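You operate a simulated robot arm through the tools that you are given. There is no shell and no other tool. Be economical: measure what you need, move in short steps, check, and stop when the job is done.

You run a simulated robot arm. Do the job below in one go: nothing can be reset, and whatever is moved stays where it is left.

Task
Flatten the bent Merry sign on the warm plate at its printed heat.
Fine: flat lid on till the display says done, no scorching; then heat dial to off and the lid back on the dark grey mat.

Only the result counts: the job must be done as asked and must still hold three seconds after the hand-in. Knocking over, shifting, dropping, spilling or breaking anything else fails it. A push-on lid holds only when it is set on centred and level and pressed home; a screw cap is set on level and turned clockwise until tight.

Robot
A 6-joint arm with a two-finger parallel gripper, fixed in place. Base frame: the origin is at the foot of the arm, x ahead of it, y to its left, z up. Units: m, degrees, N and s.
With the tool pointing down near the work surface it reaches from about 0.36 to 0.76 m from the base axis. Its first joint turns from -66.0 to 66.0 degrees. Payload 2.45 kg.
The tool frame sits at the grasp point between the pads (the TCP): z along the fingers, y along the line on which they close. The tips reach 0.024 m beyond it. Largest opening 0.068 m; finger width 0.017, thickness 0.01; the body of the gripper, 0.04 by 0.07 m, starts 0.041 m behind the TCP.
Orientation is that of the tool frame in the base frame, as [roll, pitch, yaw] about the fixed x, y, z axes, in that order (R = Rz(yaw) Ry(pitch) Rx(roll)). With the fingers straight down and closing along the base's y, the tool's x points along the base's -x, its y along +y and its z along -z.

Tools
- The arm moves only by the tool arm_command. Its argument "series" is a list of rows, each a list of 7 numbers: the turn, a rotation vector about the base's x, y, z in degrees, then the shift along the base's x, y, z in m, then the finger opening in m, from 0 to 0.068. In form: [[wx, wy, wz, tx, ty, tz, gripper], ...]. A call has 1 to 20 rows; each row is the pose to reach, as a shift and turn from the pose commanded when the call began. Each row takes 0.2 s and may step no farther than 0.05 m and 8.6 degrees from the row before; otherwise, or with a gripper value out of range, the whole call is refused. A pose out of reach is approached as far as the arm can. The call stops where the force on the tool passes 40 N (or 10 N more than at its start, if that is more) or the arm is blocked; 0.2 s more then pass. Each finger travels about 0.108 m/s and halts on what it meets, pressing with about 27 N; the grip force reading is that of the motor and also rises with nothing between the fingers. The clock runs only during rows and for 0.2 s after the last one: add rows that repeat a pose to give the fingers time. It gives the time, the measured TCP pose, the force on the tool (base axes), the opening and the grip force at its end, in the units of the frame above (readings bear some noise), with the torque about the TCP (base axes, N m) and any sound that the robot's microphone picked up.
- Cameras (640 x 400 px; columns grow to the right, rows downward): "scene" is fixed at [0.1775, 0.4322, 1.4509]; the picture's right is [-0.57, -0.82, 0.00], its down [-0.56, 0.39, -0.73] and it looks along [0.60, -0.42, -0.68] (base axes); focal length 328 px, centre (320, 200). "wrist" rides on the gripper at [0.084, 0.011, -0.075] in the tool frame; the picture's right is [-0.13, 0.99, 0.00], its down [-0.60, -0.08, -0.79] and it looks along [-0.79, -0.10, 0.61] (tool axes); focal length 251 px, centre (320, 200). There is no depth. A picture from a camera that has moved, and an enlarged one, comes with that camera's place and axes in the base frame and with its lens.
- grab_frame(camera): a new picture of that camera. The clock stands still meanwhile.
- inspect(camera, box): a new picture of the part [left, top, right, bottom] of that camera's present view, enlarged. The clock stands still meanwhile.
- finish_job(): hands the job in; it is judged then, once.

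Go step by step. Nothing tells you positions but the pictures and the camera data: compare them with the known pose of the tool, close in by small moves and look again before you grip or let go. The budget is 120 turns and 64 pictures, counting those below and the enlarged ones. Unless the task says otherwise, let go and move clear before handing in, and close with one line.

The tools are called after "Request:" by a JSON object that holds its "method" and its "body". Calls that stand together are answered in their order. arm_command: Moves the arm, as the interface text tells. Its arguments: {"type":"object","properties":{"series":{"type":"array","items":{"type":"array","items":{"type":"number"}}}},"required":["series"]} The other tools are called the same way: grab_frame (camera) takes a picture; inspect (camera, box) takes an enlarged picture of a part of a camera's view; finish_job () hands the job in.

At the start:

```text
clock: 0.0
tcp_pos: [0.4329, -0.0518, 1.1776]
ee_rot: [-180.0, -0.1, -179.9]
force: [0.3, 0.7, 0.7]
wrist_torque: [0.0, 0.02, 0.01]
gripper_width: 0.0677
grasp_force: 0.2
```

scene: 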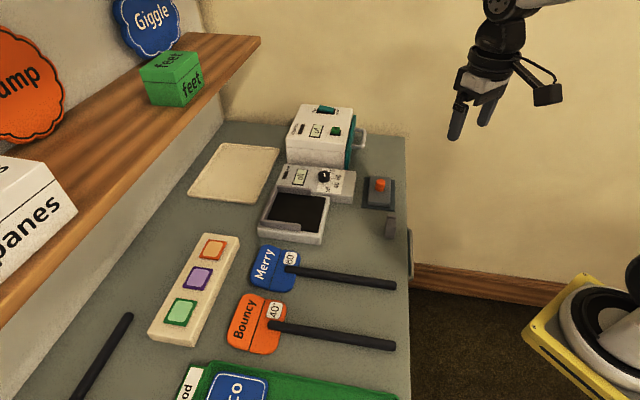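
wrist: 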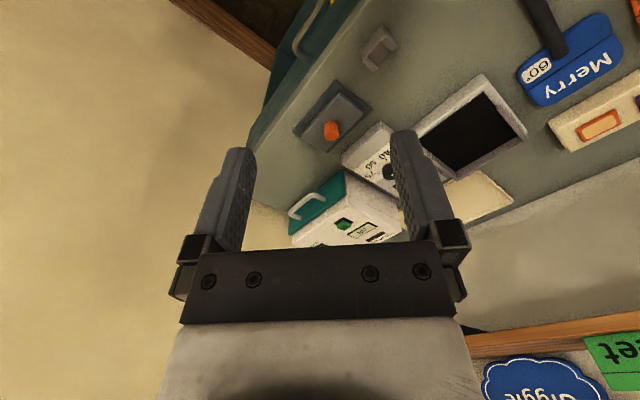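

I see a bench with a warm plate (dark plate and a dial), another device, signs on sticks (Merry 60°, Bouncy 40°) and a mat. I'll enlarge the key areas first.

Request:
{"method": "inspect", "body": {"camera": "scene", "box": [240, 90, 420, 250]}}

Request:
{"method": "inspect", "body": {"camera": "scene", "box": [140, 220, 420, 400]}}

Request:
{"method": "inspect", "body": {"camera": "wrist", "box": [240, 0, 640, 250]}}

```text
2.50 times, centred on (330, 170) of scene
camera zoom: at [0.1775, 0.4322, 1.4509], right [-0.57, -0.82, 0.0], down [-0.56, 0.39, -0.73], along [0.6, -0.42, -0.68], focal length 820 px, centre (295, 275)
```

zoom: 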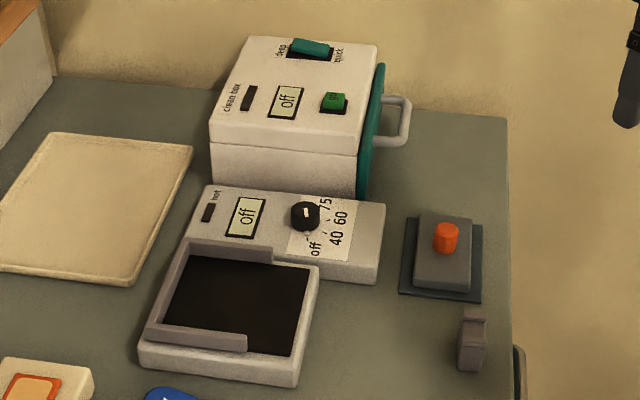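

```text
2.22 times, centred on (280, 310) of scene
camera zoom: at [0.1775, 0.4322, 1.4509], right [-0.57, -0.82, 0.0], down [-0.56, 0.39, -0.73], along [0.6, -0.42, -0.68], focal length 729 px, centre (409, -44)
```

zoom: 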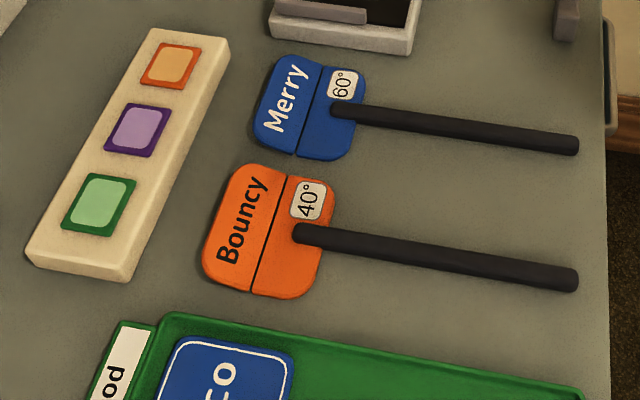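

```text
1.60 times, centred on (440, 125) of wrist
camera zoom: at [0.3488, -0.0419, 1.2519], right [0.13, 0.99, 0.0], down [0.6, -0.08, 0.79], along [0.79, -0.1, -0.61], focal length 402 px, centre (128, 320)
```

zoom: 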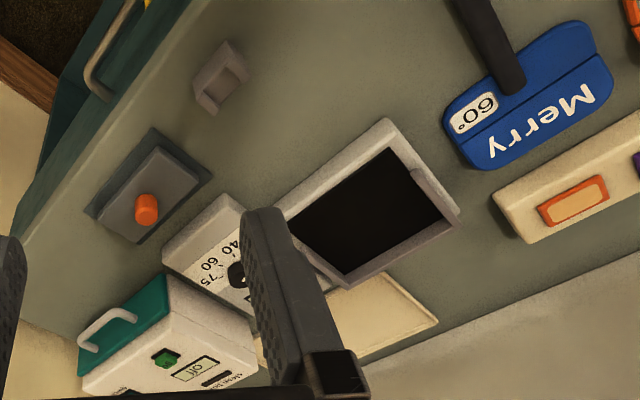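

The bench is turned about 45° to the base. The Merry handle runs towards (-x,-y), the plate centre is near (0.68, 0.15), the handle rest is near (0.51, 0), and the lid knob is near (0.61, -0.055, 0.91). I'll turn the tool 45° and move over the handle for a closer look.

Request:
{"method": "arm_command", "body": {"series": [[0, 0, 7.5, 0, 0.02, -0.015, 0.068], [0, 0, 15, 0, 0.045, -0.03, 0.068], [0, 0, 22.5, 0, 0.075, -0.045, 0.068], [0, 0, 30, 0, 0.11, -0.06, 0.068], [0, 0, 37.5, 0, 0.15, -0.08, 0.068], [0, 0, 45, 0, 0.18, -0.1, 0.068], [0, 0, 45, 0, 0.2, -0.12, 0.068]]}}

Request:
{"method": "grab_frame", "body": {"camera": "wrist"}}

Request:
{"method": "grab_frame", "body": {"camera": "scene"}}

```text
clock: 1.6
tcp_pos: [0.4329, 0.1486, 1.0568]
ee_rot: [-180.0, 0.0, -134.9]
force: [0.7, 0.7, -0.1]
wrist_torque: [-0.04, 0.03, 0.0]
gripper_width: 0.068
grasp_force: 0.1
```

```text
58 pictures are left
camera wrist: at [0.3655, 0.0962, 1.1317], right [-0.61, 0.79, 0.0], down [0.48, 0.37, 0.79], along [0.63, 0.48, -0.61], focal length 251 px, centre (320, 200)
```

wrist: 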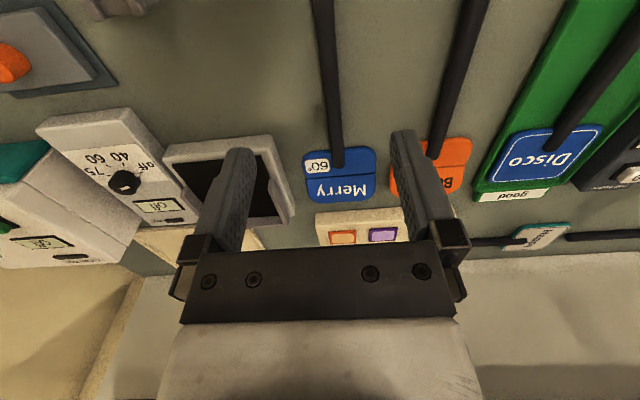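

```text
57 pictures are left
```

scene: 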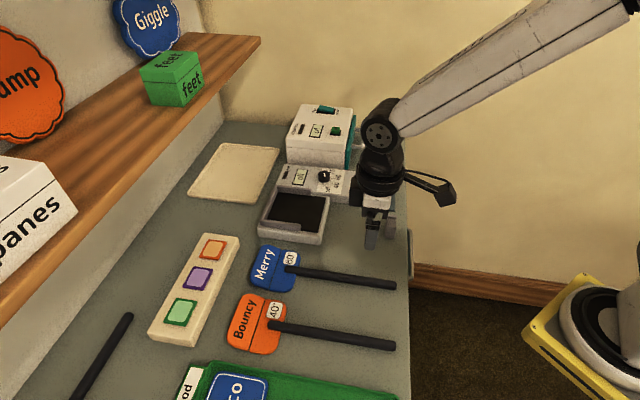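

The tool lines up with the handle line. I'll move along to the grip point (about 0.11 m from the head centre) and drop to z≈0.95 for a closer look.

Request:
{"method": "arm_command", "body": {"series": [[0, 0, 0, 0.02, 0.02, -0.035, 0.068], [0, 0, 0, 0.04, 0.04, -0.07, 0.068], [0, 0, 0, 0.05, 0.05, -0.107, 0.068]]}}

Request:
{"method": "grab_frame", "body": {"camera": "wrist"}}

Request:
{"method": "inspect", "body": {"camera": "scene", "box": [240, 200, 420, 320]}}

```text
clock: 2.4
tcp_pos: [0.4819, 0.1984, 0.9468]
ee_rot: [-180.0, 0.0, -135.0]
force: [-0.6, -0.3, 0.7]
wrist_torque: [0.01, 0.01, 0.01]
gripper_width: 0.0681
grasp_force: 0.0
```

```text
56 pictures are left
camera wrist: at [0.4144, 0.1458, 1.0214], right [-0.61, 0.79, 0.0], down [0.48, 0.37, 0.79], along [0.63, 0.48, -0.61], focal length 251 px, centre (320, 200)
```

wrist: 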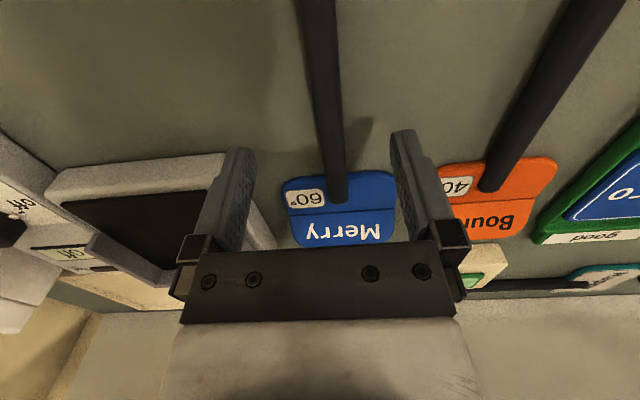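

```text
3.33 times, centred on (330, 260) of scene
camera zoom: at [0.1775, 0.4322, 1.4509], right [-0.57, -0.82, 0.0], down [-0.56, 0.39, -0.73], along [0.6, -0.42, -0.68], focal length 1094 px, centre (287, 0)
```

zoom: 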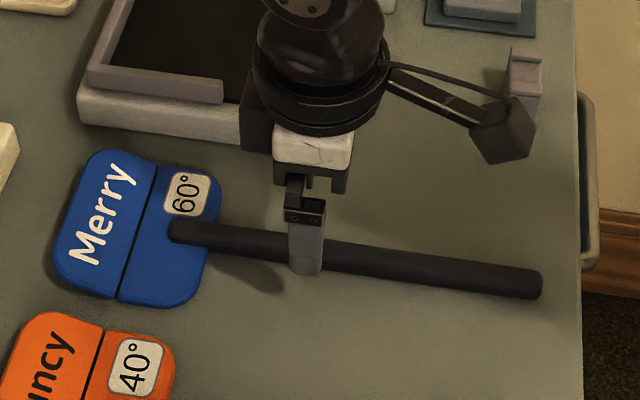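

The handle centre is near z≈0.89. I'll lower until the fingers straddle it, going gently in case the tips reach the bench.

Request:
{"method": "arm_command", "body": {"series": [[0, 0, 0, 0.0, 0.001, -0.02, 0.068], [0, 0, 0, 0.0, 0.001, -0.035, 0.068], [0, 0, 0, 0.0, 0.001, -0.042, 0.068], [0, 0, 0, 0.0, 0.001, -0.045, 0.068]]}}

Request:
{"method": "inspect", "body": {"camera": "scene", "box": [300, 230, 400, 300]}}

Request:
{"method": "grab_frame", "body": {"camera": "wrist"}}

```text
clock: 3.4
tcp_pos: [0.4806, 0.1988, 0.904]
ee_rot: [-179.9, -0.1, -135.0]
force: [-3.9, -1.0, 8.7]
wrist_torque: [-0.1, -0.04, -0.02]
gripper_width: 0.068
grasp_force: 0.1
```

```text
5.71 times, centred on (350, 265) of scene
camera zoom: at [0.1772, 0.4322, 1.4509], right [-0.57, -0.82, 0.0], down [-0.56, 0.39, -0.73], along [0.6, -0.42, -0.68], focal length 1876 px, centre (149, -171)
```

zoom: 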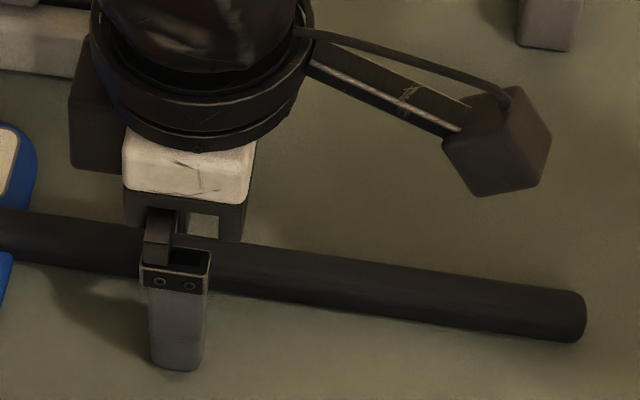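

```text
53 pictures are left
camera wrist: at [0.415, 0.1463, 0.979], right [-0.61, 0.79, 0.0], down [0.48, 0.37, 0.79], along [0.63, 0.48, -0.61], focal length 251 px, centre (320, 200)
```

wrist: 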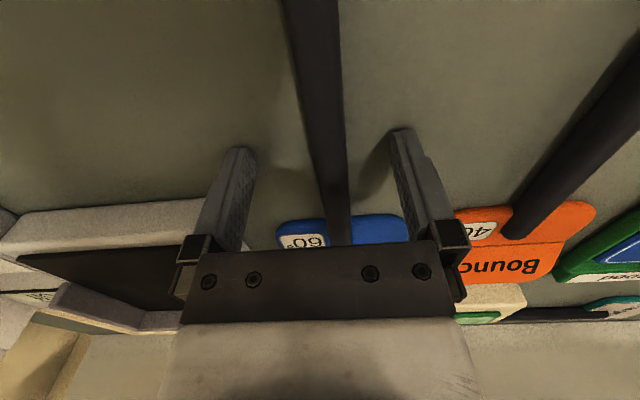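

Light contact at TCP z 0.904 puts the bench top at about 0.88. I'll back off 2 mm and close on the handle.

Request:
{"method": "arm_command", "body": {"series": [[0, 0, 0, 0.001, 0.001, 0.003, 0.068], [0, 0, 0, 0.001, 0.001, 0.003, 0.04], [0, 0, 0, 0.001, 0.001, 0.003, 0.01], [0, 0, 0, 0.001, 0.001, 0.003, 0.005], [0, 0, 0, 0.001, 0.001, 0.003, 0.005]]}}

Request:
{"method": "arm_command", "body": {"series": [[0, 0, 0, 0, 0, 0.02, 0.005], [0, 0, 0, 0, 0, 0.05, 0.005], [0, 0, 0, 0, 0, 0.08, 0.005]]}}

Request:
{"method": "grab_frame", "body": {"camera": "scene"}}

Request:
{"method": "grab_frame", "body": {"camera": "wrist"}}

```text
clock: 4.6
tcp_pos: [0.4831, 0.199, 0.9073]
ee_rot: [179.9, 0.0, -135.0]
force: [-0.1, 0.3, 0.5]
wrist_torque: [0.03, -0.03, 0.0]
gripper_width: 0.0152
grasp_force: 27.1
```

```text
clock: 5.4
tcp_pos: [0.4828, 0.1998, 0.9867]
ee_rot: [180.0, 0.1, -135.1]
force: [1.0, -0.5, -1.7]
wrist_torque: [-0.01, 0.03, -0.01]
gripper_width: 0.015
grasp_force: 27.1
```

```text
52 pictures are left
```

scene: 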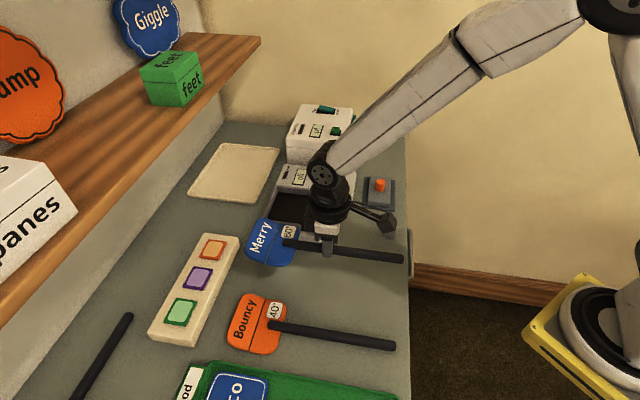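

```text
51 pictures are left
camera wrist: at [0.4158, 0.1473, 1.0611], right [-0.61, 0.79, 0.0], down [0.48, 0.37, 0.79], along [0.63, 0.48, -0.61], focal length 251 px, centre (320, 200)
```

wrist: 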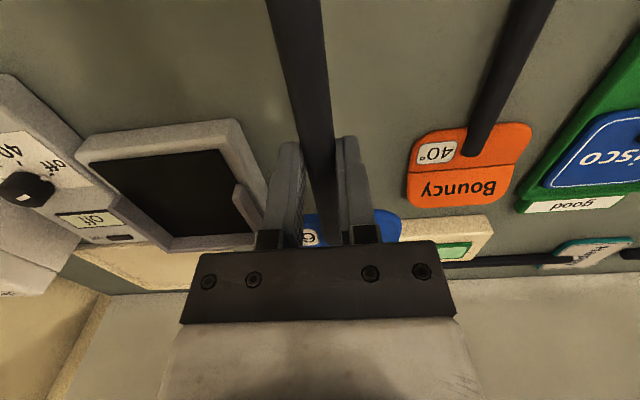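

The sign is held level. The bench is at z≈0.88, the plate frame top is near 0.905, and the frame centre is about (0.658, 0.166). I'll carry the sign across, well above the plate, and look at the fit.

Request:
{"method": "arm_command", "body": {"series": [[0, 0, 0, 0.02, -0.021, 0.02, 0.005], [0, 0, 0, 0.046, -0.048, 0.02, 0.005], [0, 0, 0, 0.072, -0.076, 0.02, 0.005], [0, 0, 0, 0.092, -0.097, 0.02, 0.005], [0, 0, 0, 0.102, -0.107, 0.02, 0.005]]}}

Request:
{"method": "inspect", "body": {"camera": "scene", "box": [230, 130, 430, 255]}}

Request:
{"method": "grab_frame", "body": {"camera": "wrist"}}

```text
clock: 6.6
tcp_pos: [0.5854, 0.0914, 1.0081]
ee_rot: [179.9, 0.1, -135.0]
force: [0.1, -0.3, -0.9]
wrist_torque: [-0.05, 0.05, 0.0]
gripper_width: 0.0151
grasp_force: 27.2
```

```text
3.20 times, centred on (330, 192) of scene
camera zoom: at [0.1775, 0.4322, 1.4509], right [-0.57, -0.82, 0.0], down [-0.56, 0.39, -0.73], along [0.6, -0.42, -0.68], focal length 1050 px, centre (288, 224)
```

zoom: 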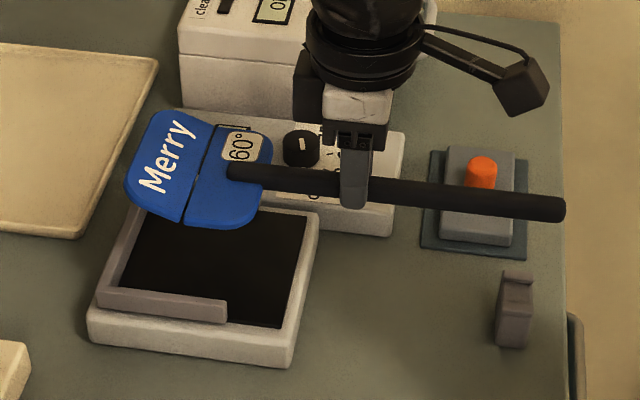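

```text
49 pictures are left
camera wrist: at [0.5187, 0.0388, 1.0829], right [-0.61, 0.79, 0.0], down [0.48, 0.37, 0.79], along [0.63, 0.48, -0.61], focal length 251 px, centre (320, 200)
```

wrist: 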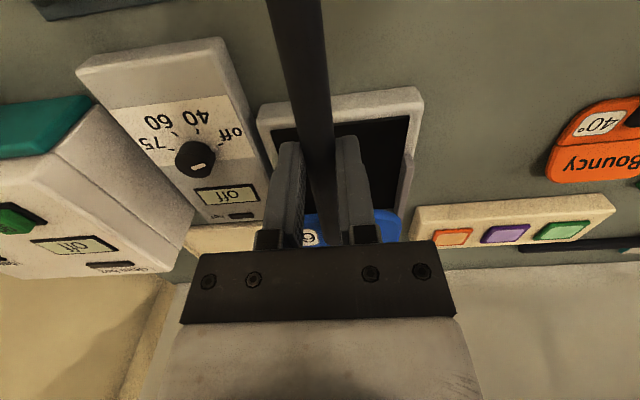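

I need the plate's lateral position more exactly, so I'll enlarge the wrist view.

Request:
{"method": "inspect", "body": {"camera": "wrist", "box": [80, 20, 440, 245]}}

```text
1.78 times, centred on (260, 132) of wrist
camera zoom: at [0.5187, 0.0388, 1.0829], right [-0.61, 0.79, 0.0], down [0.48, 0.37, 0.79], along [0.63, 0.48, -0.61], focal length 447 px, centre (427, 320)
```

zoom: 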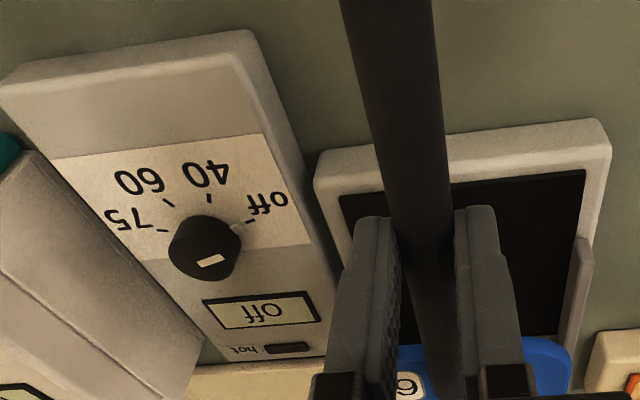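

The wrist view puts the plate centreline at x−y≈0.485. Before lowering, I'll look closely at the handle rest.

Request:
{"method": "inspect", "body": {"camera": "scene", "box": [360, 195, 424, 235]}}

```text
10.00 times, centred on (392, 215) of scene
camera zoom: at [0.1775, 0.4322, 1.4509], right [-0.57, -0.82, 0.0], down [-0.56, 0.39, -0.73], along [0.6, -0.42, -0.68], focal length 3282 px, centre (-400, 50)
```

zoom: 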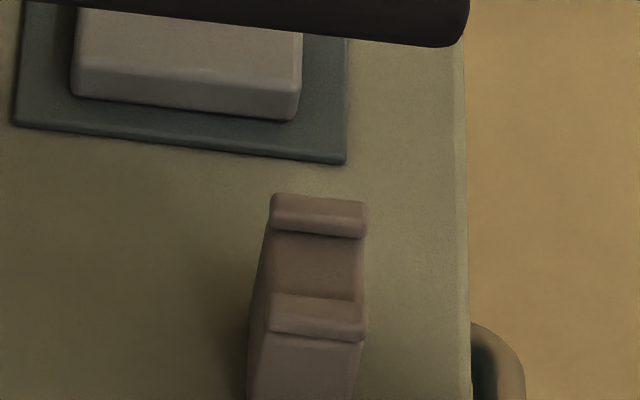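

The rest is a U-groove with its top at z≈0.915 and a gap of about 20 mm, and the handle is 15 mm wide. I'll shift slightly to the centreline, come down to just above the plate, and check alignment.

Request:
{"method": "arm_command", "body": {"series": [[0, 0, 0, -0.004, 0.004, -0.02, 0.005], [0, 0, 0, -0.004, 0.004, -0.04, 0.005], [0, 0, 0, -0.004, 0.004, -0.055, 0.005], [0, 0, 0, -0.004, 0.004, -0.055, 0.005]]}}

Request:
{"method": "inspect", "body": {"camera": "scene", "box": [240, 150, 416, 260]}}

Request:
{"method": "inspect", "body": {"camera": "scene", "box": [360, 195, 424, 235]}}

```text
clock: 7.6
tcp_pos: [0.5819, 0.0949, 0.9524]
ee_rot: [-180.0, 0.0, -135.0]
force: [1.2, 0.9, -0.8]
wrist_torque: [-0.05, 0.03, 0.02]
gripper_width: 0.0148
grasp_force: 26.7
```

```text
3.64 times, centred on (328, 205) of scene
camera zoom: at [0.1775, 0.4322, 1.4509], right [-0.57, -0.82, 0.0], down [-0.56, 0.39, -0.73], along [0.6, -0.42, -0.68], focal length 1194 px, centre (291, 182)
```

zoom: 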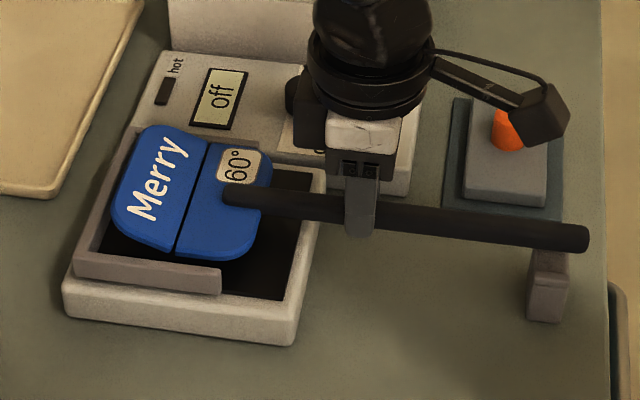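

```text
10.00 times, centred on (392, 215) of scene
camera zoom: at [0.1775, 0.4322, 1.4509], right [-0.57, -0.82, 0.0], down [-0.56, 0.39, -0.73], along [0.6, -0.42, -0.68], focal length 3282 px, centre (-400, 50)
```

zoom: 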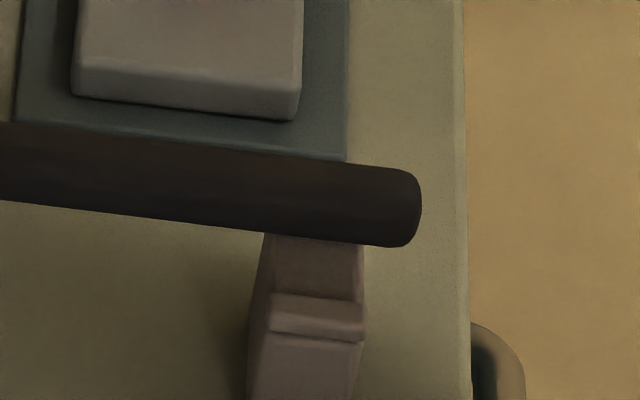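

Alignment looks close. I'll lower another 12 mm and compare the head with the plate walls and the handle with the groove again.

Request:
{"method": "arm_command", "body": {"series": [[0, 0, 0, 0.001, -0.001, -0.006, 0.005], [0, 0, 0, 0.001, -0.001, -0.012, 0.005], [0, 0, 0, 0.001, -0.001, -0.012, 0.005]]}}

Request:
{"method": "inspect", "body": {"camera": "scene", "box": [250, 180, 346, 240]}}

Request:
{"method": "inspect", "body": {"camera": "scene", "box": [360, 195, 424, 235]}}

```text
clock: 8.4
tcp_pos: [0.5829, 0.096, 0.9422]
ee_rot: [179.9, 0.0, -135.0]
force: [-8.9, 7.0, 10.2]
wrist_torque: [0.03, 0.33, -0.11]
gripper_width: 0.0148
grasp_force: 26.7
```

```text
6.67 times, centred on (298, 210) of scene
camera zoom: at [0.177, 0.4324, 1.4509], right [-0.57, -0.82, 0.0], down [-0.56, 0.39, -0.73], along [0.6, -0.42, -0.68], focal length 2188 px, centre (467, 133)
```

zoom: 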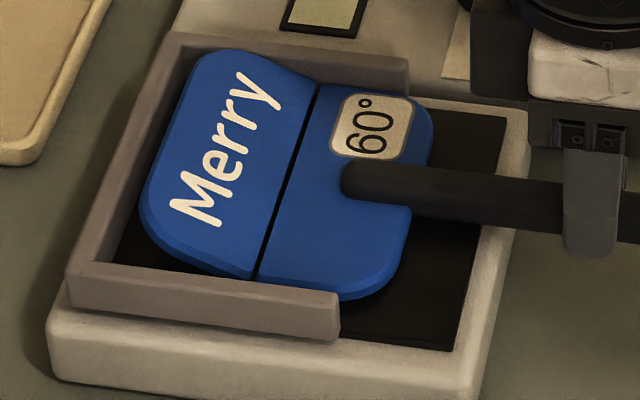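

```text
10.00 times, centred on (392, 215) of scene
camera zoom: at [0.177, 0.4324, 1.4509], right [-0.57, -0.82, 0.0], down [-0.56, 0.39, -0.73], along [0.6, -0.42, -0.68], focal length 3282 px, centre (-400, 50)
```

zoom: 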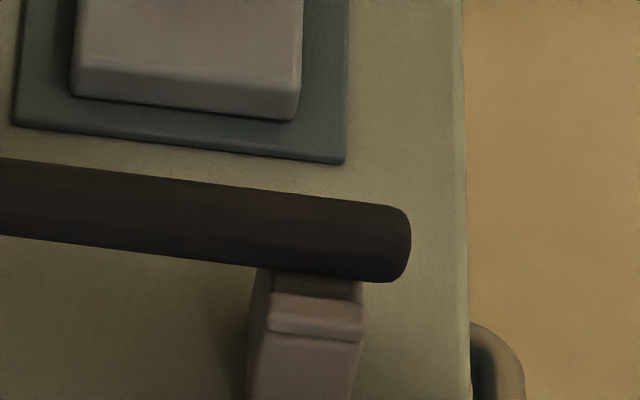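

The tool feels about 11 N towards −v plus some upward force, so the sign is riding the +v side of the groove or wall. I'll raise it 6 mm, shift about 5 mm towards −v and lower again.

Request:
{"method": "arm_command", "body": {"series": [[0, 0, 0, 0, 0, 0.006, 0.005], [0, 0, 0, -0.004, 0.004, 0.006, 0.005], [0, 0, 0, -0.004, 0.004, 0.002, 0.005], [0, 0, 0, -0.004, 0.004, -0.001, 0.005], [0, 0, 0, -0.004, 0.004, -0.003, 0.005]]}}

Request:
{"method": "inspect", "body": {"camera": "scene", "box": [250, 180, 346, 240]}}

Request:
{"method": "inspect", "body": {"camera": "scene", "box": [360, 195, 424, 235]}}

```text
clock: 9.6
tcp_pos: [0.5792, 0.1002, 0.9398]
ee_rot: [-179.8, 0.1, -135.0]
force: [-4.7, 3.1, 19.8]
wrist_torque: [0.04, 0.1, -0.01]
gripper_width: 0.0153
grasp_force: 26.6
```

```text
6.67 times, centred on (298, 210) of scene
camera zoom: at [0.177, 0.4322, 1.4509], right [-0.57, -0.82, 0.0], down [-0.56, 0.39, -0.73], along [0.6, -0.42, -0.68], focal length 2188 px, centre (467, 133)
```

zoom: 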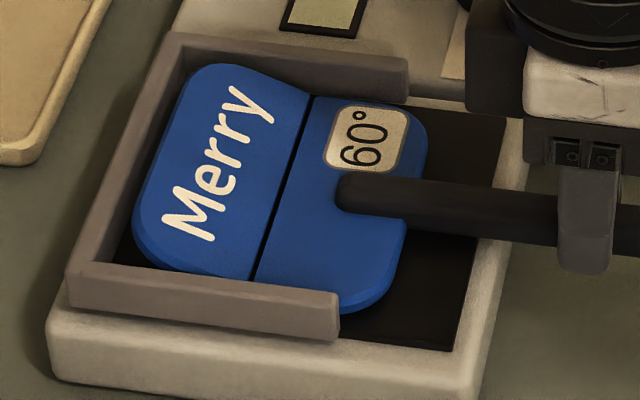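

```text
10.00 times, centred on (392, 215) of scene
camera zoom: at [0.177, 0.4322, 1.4509], right [-0.57, -0.82, 0.0], down [-0.56, 0.39, -0.73], along [0.6, -0.42, -0.68], focal length 3282 px, centre (-400, 50)
```

zoom: 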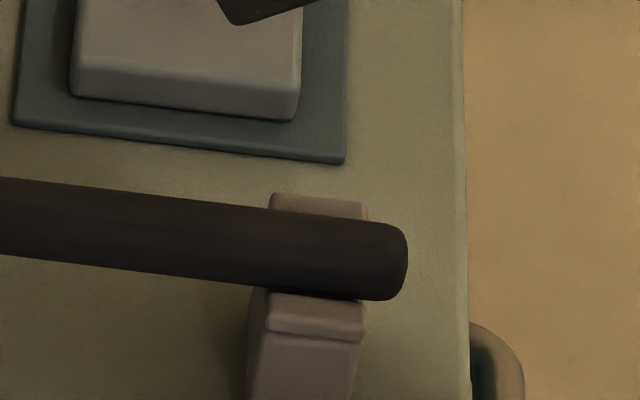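

The handle sits in the groove and the head is inside the walls, with contact mostly vertical. I'll relieve the pressure slightly, open, and retreat upward.

Request:
{"method": "arm_command", "body": {"series": [[0, 0, 0, 0, 0, 0.001, 0.005], [0, 0, 0, 0, 0, 0.001, 0.02], [0, 0, 0, 0, 0, 0.001, 0.04], [0, 0, 0, 0, 0, 0.001, 0.05], [0, 0, 0, 0, 0, 0.02, 0.05], [0, 0, 0, -0.01, -0.01, 0.06, 0.05], [0, 0, 0, -0.03, -0.03, 0.1, 0.05]]}}

Request:
{"method": "inspect", "body": {"camera": "scene", "box": [240, 150, 416, 260]}}

Request:
{"method": "grab_frame", "body": {"camera": "wrist"}}

```text
clock: 11.2
tcp_pos: [0.547, 0.0695, 1.0374]
ee_rot: [-179.9, 0.0, -135.0]
force: [-0.7, 0.8, 0.0]
wrist_torque: [-0.01, 0.02, 0.0]
gripper_width: 0.0499
grasp_force: 0.0
```

```text
3.64 times, centred on (328, 205) of scene
camera zoom: at [0.1775, 0.4322, 1.4509], right [-0.57, -0.82, 0.0], down [-0.56, 0.39, -0.73], along [0.6, -0.42, -0.68], focal length 1194 px, centre (291, 182)
```

zoom: 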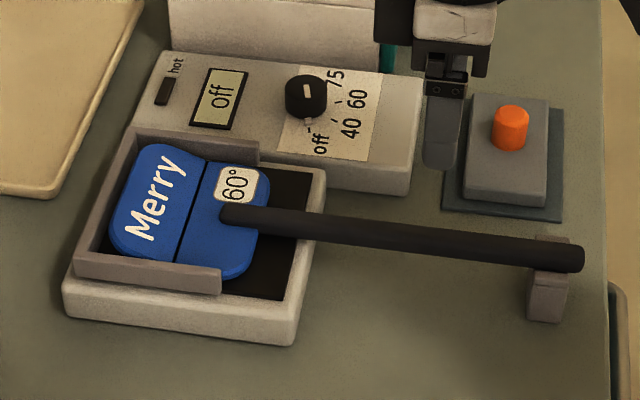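

```text
39 pictures are left
camera wrist: at [0.4802, 0.0171, 1.1124], right [-0.61, 0.79, 0.0], down [0.48, 0.37, 0.79], along [0.63, 0.48, -0.61], focal length 251 px, centre (320, 200)
```

wrist: 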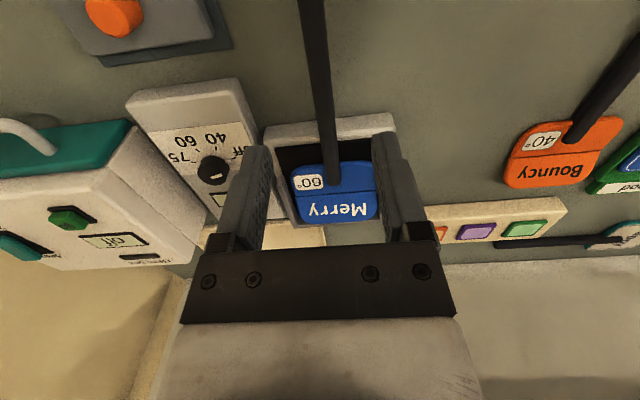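

The sign is seated with its handle in the rest. Next is the lid: I'll move over its orange knob at about (0.602, -0.049).

Request:
{"method": "arm_command", "body": {"series": [[0, 0, 0, 0.015, -0.03, 0, 0.068], [0, 0, 0, 0.035, -0.07, 0, 0.068], [0, 0, 0, 0.045, -0.1, 0, 0.068], [0, 0, 0, 0.055, -0.119, 0, 0.068], [0, 0, 0, 0.055, -0.119, -0.03, 0.068]]}}

Request:
{"method": "grab_frame", "body": {"camera": "wrist"}}

Request:
{"method": "inspect", "body": {"camera": "scene", "box": [320, 130, 416, 190]}}

```text
clock: 12.4
tcp_pos: [0.6048, -0.0487, 1.0067]
ee_rot: [-179.9, 0.0, -135.1]
force: [-0.2, 0.8, -0.7]
wrist_torque: [-0.03, -0.01, 0.01]
gripper_width: 0.068
grasp_force: 0.1
```

```text
38 pictures are left
camera wrist: at [0.5376, -0.1012, 1.0824], right [-0.61, 0.79, 0.0], down [0.48, 0.37, 0.79], along [0.63, 0.48, -0.61], focal length 251 px, centre (320, 200)
```

wrist: 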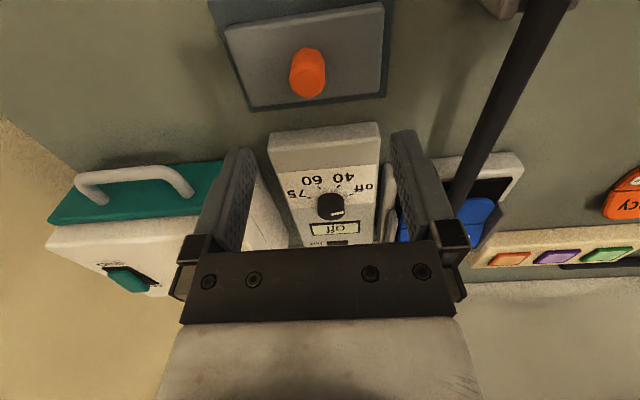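

```text
6.67 times, centred on (368, 160) of scene
camera zoom: at [0.1775, 0.4322, 1.4509], right [-0.57, -0.82, 0.0], down [-0.56, 0.39, -0.73], along [0.6, -0.42, -0.68], focal length 2188 px, centre (0, 467)
```

zoom: 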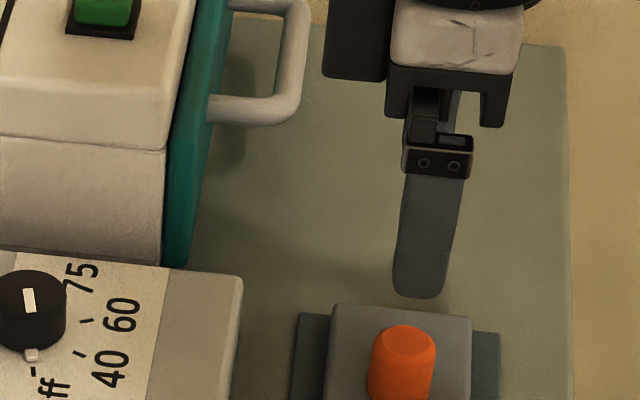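

The knob is at about (0.608, -0.058) with its top near 0.925. I'll centre on it and lower partway.

Request:
{"method": "arm_command", "body": {"series": [[0, 0, 0, 0.003, -0.009, -0.02, 0.068], [0, 0, 0, 0.003, -0.009, -0.045, 0.068], [0, 0, 0, 0.003, -0.009, -0.062, 0.068]]}}

Request:
{"method": "grab_frame", "body": {"camera": "wrist"}}

Request:
{"method": "inspect", "body": {"camera": "scene", "box": [340, 160, 420, 210]}}

```text
clock: 13.2
tcp_pos: [0.6059, -0.0587, 0.946]
ee_rot: [180.0, -0.1, -135.0]
force: [-0.4, -0.4, -0.8]
wrist_torque: [-0.02, -0.04, -0.01]
gripper_width: 0.0678
grasp_force: 0.0
```

```text
36 pictures are left
camera wrist: at [0.5396, -0.1119, 1.0202], right [-0.61, 0.79, 0.0], down [0.48, 0.37, 0.79], along [0.63, 0.48, -0.61], focal length 251 px, centre (320, 200)
```

wrist: 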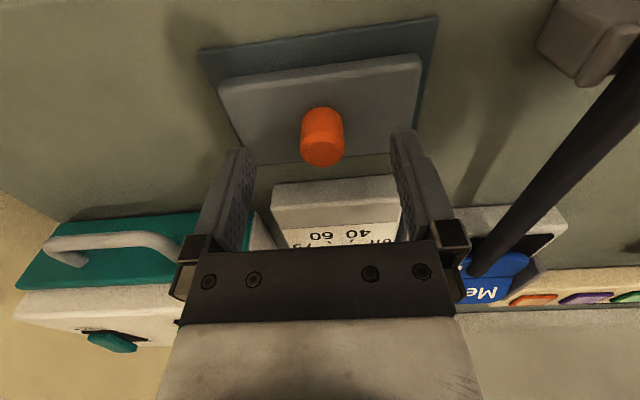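

```text
8.00 times, centred on (380, 185) of scene
camera zoom: at [0.1775, 0.4322, 1.4509], right [-0.57, -0.82, 0.0], down [-0.56, 0.39, -0.73], along [0.6, -0.42, -0.68], focal length 2626 px, centre (-160, 320)
```

zoom: 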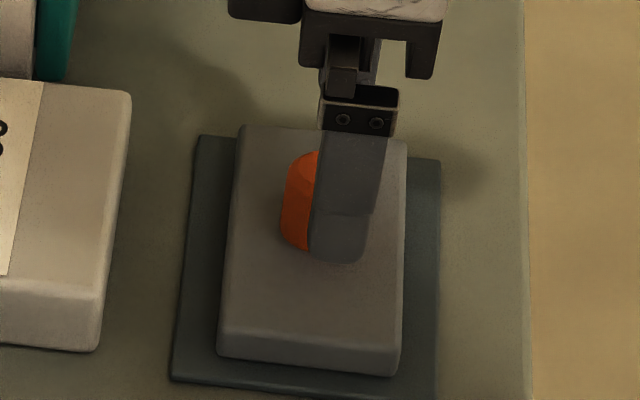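

The views agree within a few mm, so I'll move 4 mm towards −u and lower to just short of grasp height.

Request:
{"method": "arm_command", "body": {"series": [[0, 0, 0, 0.004, 0.002, -0.005, 0.068], [0, 0, 0, 0.004, 0.002, -0.012, 0.068], [0, 0, 0, 0.004, 0.002, -0.018, 0.068]]}}

Request:
{"method": "grab_frame", "body": {"camera": "wrist"}}

Request:
{"method": "inspect", "body": {"camera": "scene", "box": [340, 160, 420, 210]}}

```text
clock: 14.0
tcp_pos: [0.6114, -0.0568, 0.9286]
ee_rot: [180.0, -0.1, -134.9]
force: [0.1, 0.7, 0.2]
wrist_torque: [-0.01, 0.0, -0.01]
gripper_width: 0.068
grasp_force: 0.1
```

```text
34 pictures are left
camera wrist: at [0.544, -0.1091, 1.0032], right [-0.61, 0.79, 0.0], down [0.48, 0.37, 0.79], along [0.63, 0.48, -0.61], focal length 251 px, centre (320, 200)
```

wrist: 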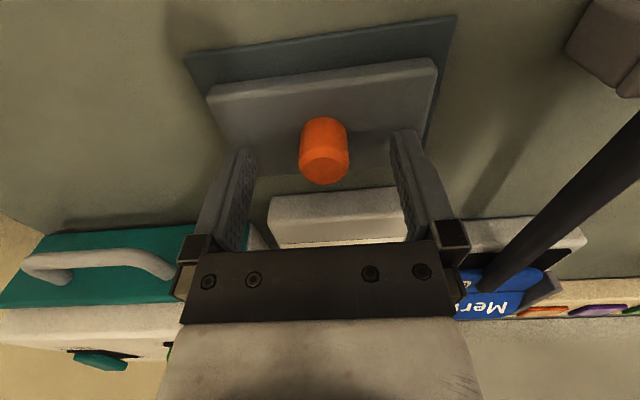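

```text
8.00 times, centred on (380, 185) of scene
camera zoom: at [0.1775, 0.4322, 1.4509], right [-0.57, -0.82, 0.0], down [-0.56, 0.39, -0.73], along [0.6, -0.42, -0.68], focal length 2626 px, centre (-160, 320)
```

zoom: 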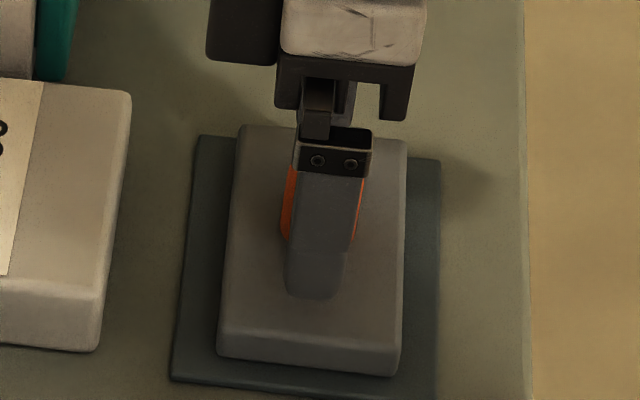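

The fingers straddle the knob symmetrically, so I'll close here.

Request:
{"method": "arm_command", "body": {"series": [[0, 0, 0, 0, 0, -0.002, 0.068], [0, 0, 0, 0, 0, -0.002, 0.045], [0, 0, 0, 0, 0, -0.002, 0.03], [0, 0, 0, 0, 0, -0.002, 0.01], [0, 0, 0, 0, 0, -0.002, 0.01], [0, 0, 0, 0, 0, -0.002, 0.01]]}}

```text
clock: 15.4
tcp_pos: [0.6109, -0.0557, 0.9258]
ee_rot: [179.9, 0.1, -134.9]
force: [-1.1, 1.5, 0.4]
wrist_torque: [-0.01, 0.13, -0.05]
gripper_width: 0.0228
grasp_force: 27.4
```

Lid gripped (on the mat: TCP (0.611, -0.056, 0.926)). I'll lift it straight up, check the hold, and carry it above the plate.

Request:
{"method": "arm_command", "body": {"series": [[0, 0, 0, 0, 0, 0.02, 0.01], [0, 0, 0, 0, 0, 0.06, 0.01], [0, 0, 0, 0, 0, 0.1, 0.01], [0, 0, 0, 0.01, 0.04, 0.1, 0.01], [0, 0, 0, 0.02, 0.08, 0.1, 0.01], [0, 0, 0, 0.032, 0.12, 0.1, 0.01], [0, 0, 0, 0.044, 0.16, 0.1, 0.01], [0, 0, 0, 0.055, 0.2, 0.1, 0.01], [0, 0, 0, 0.061, 0.225, 0.1, 0.01], [0, 0, 0, 0.061, 0.228, 0.08, 0.01]]}}

Request:
{"method": "inspect", "body": {"camera": "scene", "box": [240, 150, 400, 250]}}

Request:
{"method": "grab_frame", "body": {"camera": "wrist"}}

```text
clock: 17.6
tcp_pos: [0.6708, 0.1754, 1.0046]
ee_rot: [-179.9, 0.0, -135.1]
force: [-0.3, -0.1, -2.9]
wrist_torque: [-0.01, 0.01, -0.01]
gripper_width: 0.023
grasp_force: 26.4
```

```text
4.00 times, centred on (320, 200) of scene
camera zoom: at [0.1776, 0.4323, 1.4508], right [-0.57, -0.82, 0.0], down [-0.56, 0.39, -0.73], along [0.6, -0.42, -0.68], focal length 1313 px, centre (320, 200)
```

zoom: 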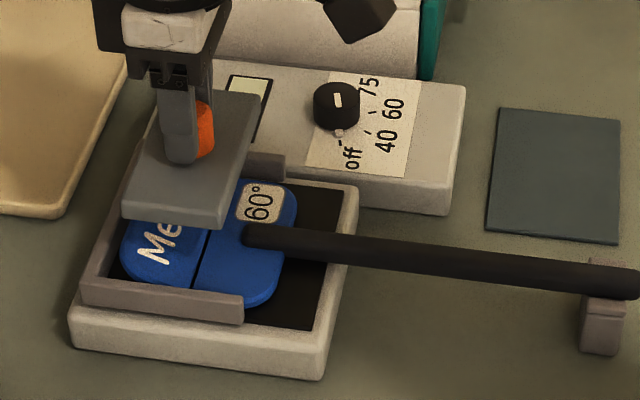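

```text
31 pictures are left
camera wrist: at [0.6038, 0.122, 1.0796], right [-0.61, 0.79, 0.0], down [0.48, 0.37, 0.79], along [0.63, 0.48, -0.61], focal length 251 px, centre (320, 200)
```

wrist: 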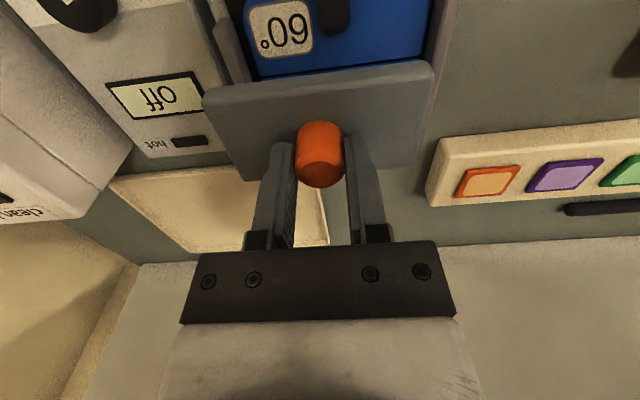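

I'll enlarge the wrist view to compare the lid, head and side walls.

Request:
{"method": "inspect", "body": {"camera": "wrist", "box": [180, 0, 468, 180]}}

```text
2.22 times, centred on (324, 90) of wrist
camera zoom: at [0.6038, 0.122, 1.0796], right [-0.61, 0.79, 0.0], down [0.48, 0.37, 0.79], along [0.63, 0.48, -0.61], focal length 559 px, centre (311, 444)
```

zoom: 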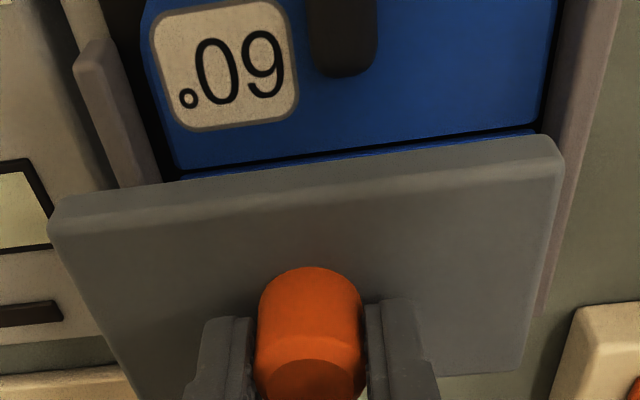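

Wrist and handle evidence put the centreline at x−y≈0.480, so I'll shift the lid about 11 mm towards −v and lower it to just above the walls for a check.

Request:
{"method": "arm_command", "body": {"series": [[0, 0, 0, -0.0078, 0.0076, 0, 0.01], [0, 0, 0, -0.0078, 0.0076, -0.008, 0.01], [0, 0, 0, -0.0078, 0.0076, -0.018, 0.01], [0, 0, 0, -0.0078, 0.0076, -0.018, 0.01]]}}

Request:
{"method": "inspect", "body": {"camera": "scene", "box": [250, 170, 346, 230]}}

Request:
{"method": "inspect", "body": {"camera": "wrist", "box": [180, 0, 468, 180]}}

```text
clock: 18.6
tcp_pos: [0.6629, 0.1811, 0.9867]
ee_rot: [-180.0, -0.1, -135.1]
force: [0.9, 0.5, -2.7]
wrist_torque: [0.0, -0.01, -0.01]
gripper_width: 0.0228
grasp_force: 27.1
```

```text
6.67 times, centred on (298, 200) of scene
camera zoom: at [0.1776, 0.4323, 1.4509], right [-0.57, -0.82, 0.0], down [-0.56, 0.39, -0.73], along [0.6, -0.42, -0.68], focal length 2188 px, centre (467, 200)
```

zoom: 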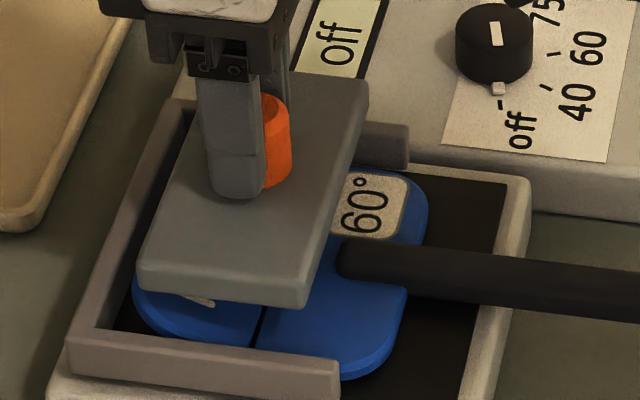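

```text
2.22 times, centred on (324, 90) of wrist
camera zoom: at [0.5961, 0.1272, 1.062], right [-0.61, 0.79, 0.0], down [0.48, 0.37, 0.79], along [0.63, 0.48, -0.61], focal length 559 px, centre (311, 444)
```

zoom: 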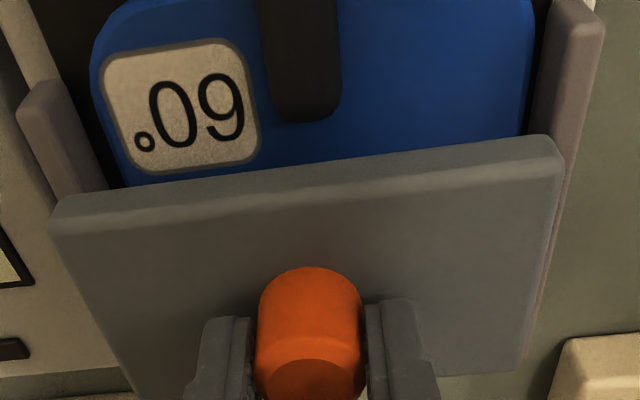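

The lid lines up with the head and walls. I'll lower gently to about wall height and check the forces.

Request:
{"method": "arm_command", "body": {"series": [[0, 0, 0, 0, 0.001, -0.004, 0.01], [0, 0, 0, 0, 0.001, -0.008, 0.01], [0, 0, 0, 0, 0.001, -0.012, 0.01], [0, 0, 0, 0, 0.001, -0.014, 0.01]]}}

Request:
{"method": "inspect", "body": {"camera": "scene", "box": [250, 170, 346, 230]}}

```text
clock: 19.6
tcp_pos: [0.6638, 0.1812, 0.9737]
ee_rot: [180.0, 0.0, -134.9]
force: [-0.1, 0.5, -2.7]
wrist_torque: [0.01, 0.03, 0.05]
gripper_width: 0.023
grasp_force: 27.4
```

```text
6.67 times, centred on (298, 200) of scene
camera zoom: at [0.1775, 0.4322, 1.4509], right [-0.57, -0.82, 0.0], down [-0.56, 0.39, -0.73], along [0.6, -0.42, -0.68], focal length 2188 px, centre (467, 200)
```

zoom: 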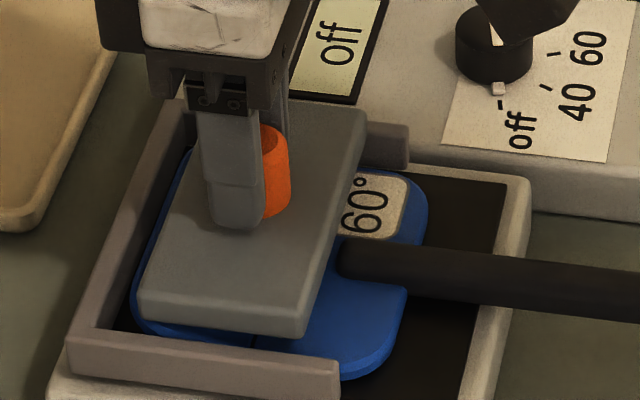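

There's no contact yet and the lid is clear of the walls. I'll keep going down slowly.

Request:
{"method": "arm_command", "body": {"series": [[0, 0, 0, 0, 0, -0.003, 0.01], [0, 0, 0, 0, 0, -0.006, 0.01], [0, 0, 0, 0, 0, -0.008, 0.01], [0, 0, 0, 0, 0, -0.008, 0.01]]}}

Request:
{"method": "inspect", "body": {"camera": "scene", "box": [250, 170, 346, 230]}}

```text
clock: 20.6
tcp_pos: [0.663, 0.1808, 0.9642]
ee_rot: [180.0, 0.0, -135.1]
force: [-0.8, 0.2, -1.7]
wrist_torque: [0.04, -0.03, -0.02]
gripper_width: 0.0228
grasp_force: 27.5
```

```text
6.67 times, centred on (298, 200) of scene
camera zoom: at [0.1775, 0.4322, 1.4509], right [-0.57, -0.82, 0.0], down [-0.56, 0.39, -0.73], along [0.6, -0.42, -0.68], focal length 2188 px, centre (467, 200)
```

zoom: 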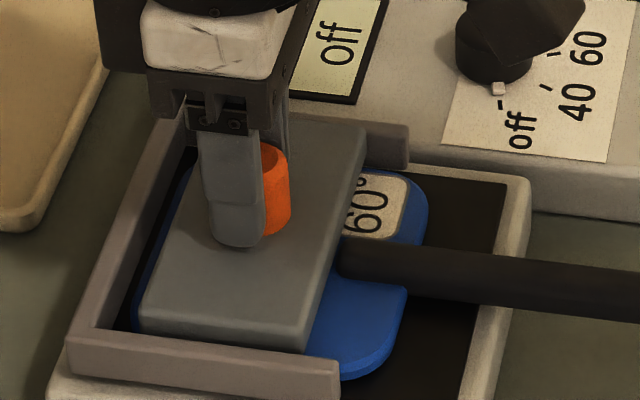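

Request:
{"method": "arm_command", "body": {"series": [[0, 0, 0, 0.001, 0.001, -0.003, 0.01], [0, 0, 0, 0.001, 0.001, -0.005, 0.01], [0, 0, 0, 0.001, 0.001, -0.007, 0.01], [0, 0, 0, 0.001, 0.001, -0.009, 0.01]]}}

```text
clock: 21.6
tcp_pos: [0.6656, 0.1838, 0.9596]
ee_rot: [-179.8, 0.5, -135.0]
force: [1.1, 1.7, 27.8]
wrist_torque: [0.04, 0.15, -0.01]
gripper_width: 0.0235
grasp_force: 26.9
```

Contact with the head: 28 N nearly vertical, small torque. I'll ease off and look before releasing.

Request:
{"method": "arm_command", "body": {"series": [[0, 0, 0, 0, 0, 0.002, 0.01], [0, 0, 0, 0, 0, 0.003, 0.01]]}}

Request:
{"method": "inspect", "body": {"camera": "scene", "box": [250, 170, 346, 230]}}

Request:
{"method": "inspect", "body": {"camera": "wrist", "box": [180, 0, 468, 180]}}

```text
clock: 22.2
tcp_pos: [0.6657, 0.1829, 0.9592]
ee_rot: [180.0, 0.1, -134.9]
force: [5.5, 3.7, 15.1]
wrist_torque: [0.3, -0.41, -0.02]
gripper_width: 0.0231
grasp_force: 27.4
```

```text
6.67 times, centred on (298, 200) of scene
camera zoom: at [0.1773, 0.4322, 1.4509], right [-0.57, -0.82, 0.0], down [-0.56, 0.39, -0.73], along [0.6, -0.42, -0.68], focal length 2188 px, centre (467, 200)
```

zoom: 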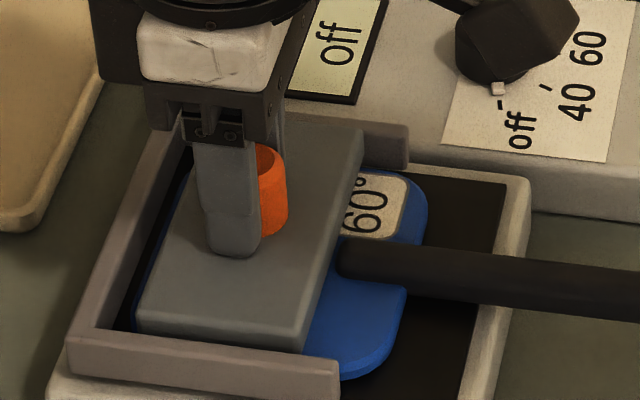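

```text
2.22 times, centred on (324, 90) of wrist
camera zoom: at [0.5982, 0.1295, 1.0348], right [-0.61, 0.79, 0.0], down [0.48, 0.37, 0.79], along [0.63, 0.48, -0.61], focal length 559 px, centre (311, 444)
```

zoom: 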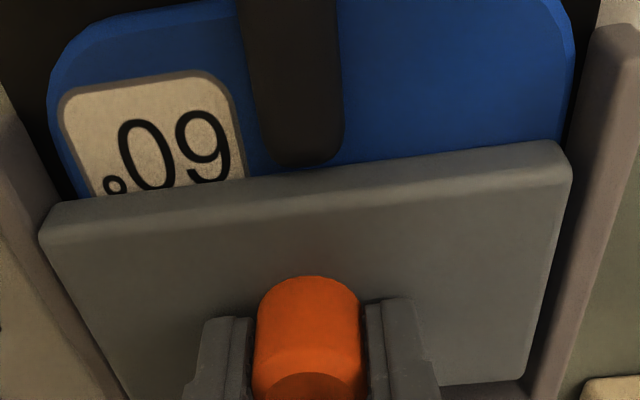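

The lid's near edge seems to brush the handle tip. I'll lift 3 mm, move 3 mm away towards the far wall and set it down again.

Request:
{"method": "arm_command", "body": {"series": [[0, 0, 0, 0, 0, 0.004, 0.01], [0, 0, 0, 0.0025, 0.002, 0.004, 0.01], [0, 0, 0, 0.0025, 0.002, 0.001, 0.01], [0, 0, 0, 0.0025, 0.002, -0.001, 0.01], [0, 0, 0, 0.0025, 0.002, -0.001, 0.01]]}}

```text
clock: 23.4
tcp_pos: [0.6673, 0.1835, 0.961]
ee_rot: [-179.8, 0.1, -135.0]
force: [-3.8, -4.2, 11.0]
wrist_torque: [0.08, 0.1, 0.04]
gripper_width: 0.023
grasp_force: 27.1
```

Contact is light now. I'll open and lift straight up.

Request:
{"method": "arm_command", "body": {"series": [[0, 0, 0, 0, 0, 0.0005, 0.02], [0, 0, 0, 0, 0, 0.0005, 0.03], [0, 0, 0, 0, 0, 0.0005, 0.045], [0, 0, 0, 0, 0, 0.0005, 0.055], [0, 0, 0, 0, 0, 0.01, 0.055], [0, 0, 0, 0, 0, 0.04, 0.055], [0, 0, 0, 0, 0, 0.075, 0.055]]}}

Request:
{"method": "inspect", "body": {"camera": "scene", "box": [250, 160, 362, 230]}}

Request:
{"method": "grab_frame", "body": {"camera": "wrist"}}

```text
clock: 25.0
tcp_pos: [0.6687, 0.1838, 1.033]
ee_rot: [-179.9, 0.0, -135.0]
force: [0.1, 0.2, 1.3]
wrist_torque: [0.0, 0.02, 0.02]
gripper_width: 0.055
grasp_force: 0.0
```

```text
5.71 times, centred on (306, 195) of scene
camera zoom: at [0.1775, 0.4322, 1.4509], right [-0.57, -0.82, 0.0], down [-0.56, 0.39, -0.73], along [0.6, -0.42, -0.68], focal length 1876 px, centre (400, 229)
```

zoom: 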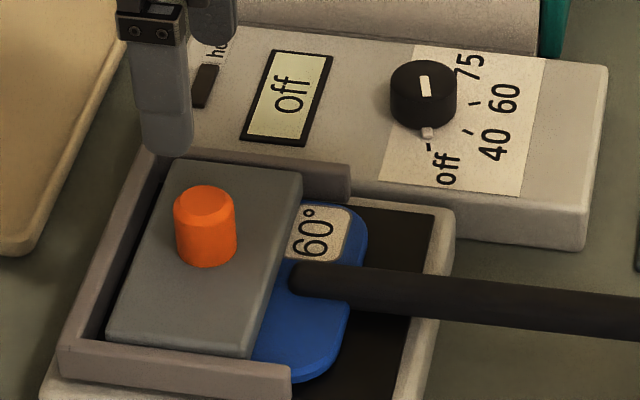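

```text
22 pictures are left
camera wrist: at [0.6015, 0.1304, 1.1094], right [-0.61, 0.79, 0.0], down [0.48, 0.37, 0.79], along [0.63, 0.48, -0.61], focal length 251 px, centre (320, 200)
```

wrist: 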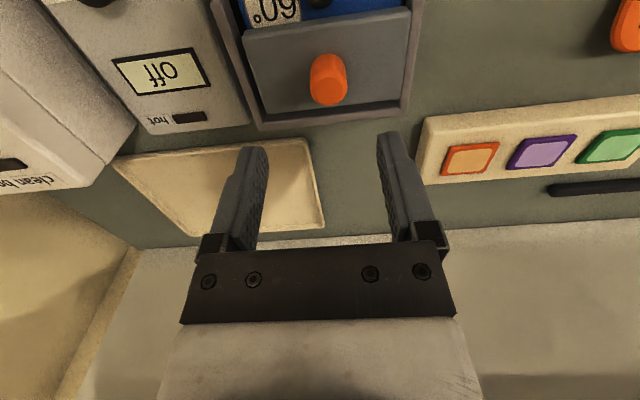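

The lid is on. The dial knob is at about (0.710, 0.045) with its pointer at "off" (≈149°). 60° sits about 98° counter-clockwise from it. I'll pre-rotate the tool −45° and hover above the knob.

Request:
{"method": "arm_command", "body": {"series": [[0, 0, -7.5, 0.007, -0.023, 0.01, 0.055], [0, 0, -15, 0.014, -0.046, 0.01, 0.055], [0, 0, -22.5, 0.021, -0.069, 0.01, 0.055], [0, 0, -30, 0.028, -0.092, 0.01, 0.055], [0, 0, -37.5, 0.035, -0.115, 0.0, 0.055], [0, 0, -45, 0.0415, -0.139, -0.03, 0.055], [0, 0, -45, 0.0415, -0.139, -0.055, 0.055]]}}

Request:
{"method": "grab_frame", "body": {"camera": "wrist"}}

Request:
{"method": "inspect", "body": {"camera": "scene", "box": [270, 140, 366, 200]}}

```text
clock: 26.6
tcp_pos: [0.7077, 0.0454, 0.9783]
ee_rot: [180.0, -0.1, 179.9]
force: [-0.7, 0.5, -0.8]
wrist_torque: [0.02, 0.01, -0.02]
gripper_width: 0.0552
grasp_force: 0.1
```

```text
21 pictures are left
camera wrist: at [0.6241, 0.0553, 1.0526], right [0.13, 0.99, 0.0], down [0.6, -0.08, 0.79], along [0.79, -0.1, -0.61], focal length 251 px, centre (320, 200)
```

wrist: 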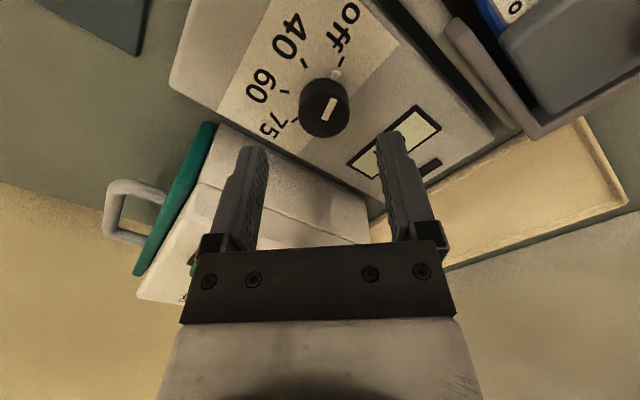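

```text
6.67 times, centred on (318, 170) of scene
camera zoom: at [0.1775, 0.4322, 1.4509], right [-0.57, -0.82, 0.0], down [-0.56, 0.39, -0.73], along [0.6, -0.42, -0.68], focal length 2188 px, centre (333, 400)
```

zoom: 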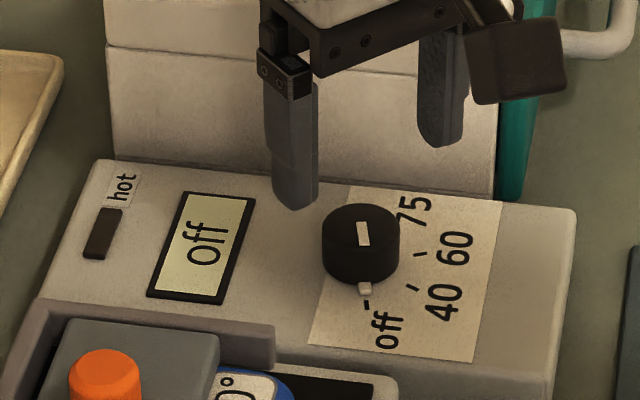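

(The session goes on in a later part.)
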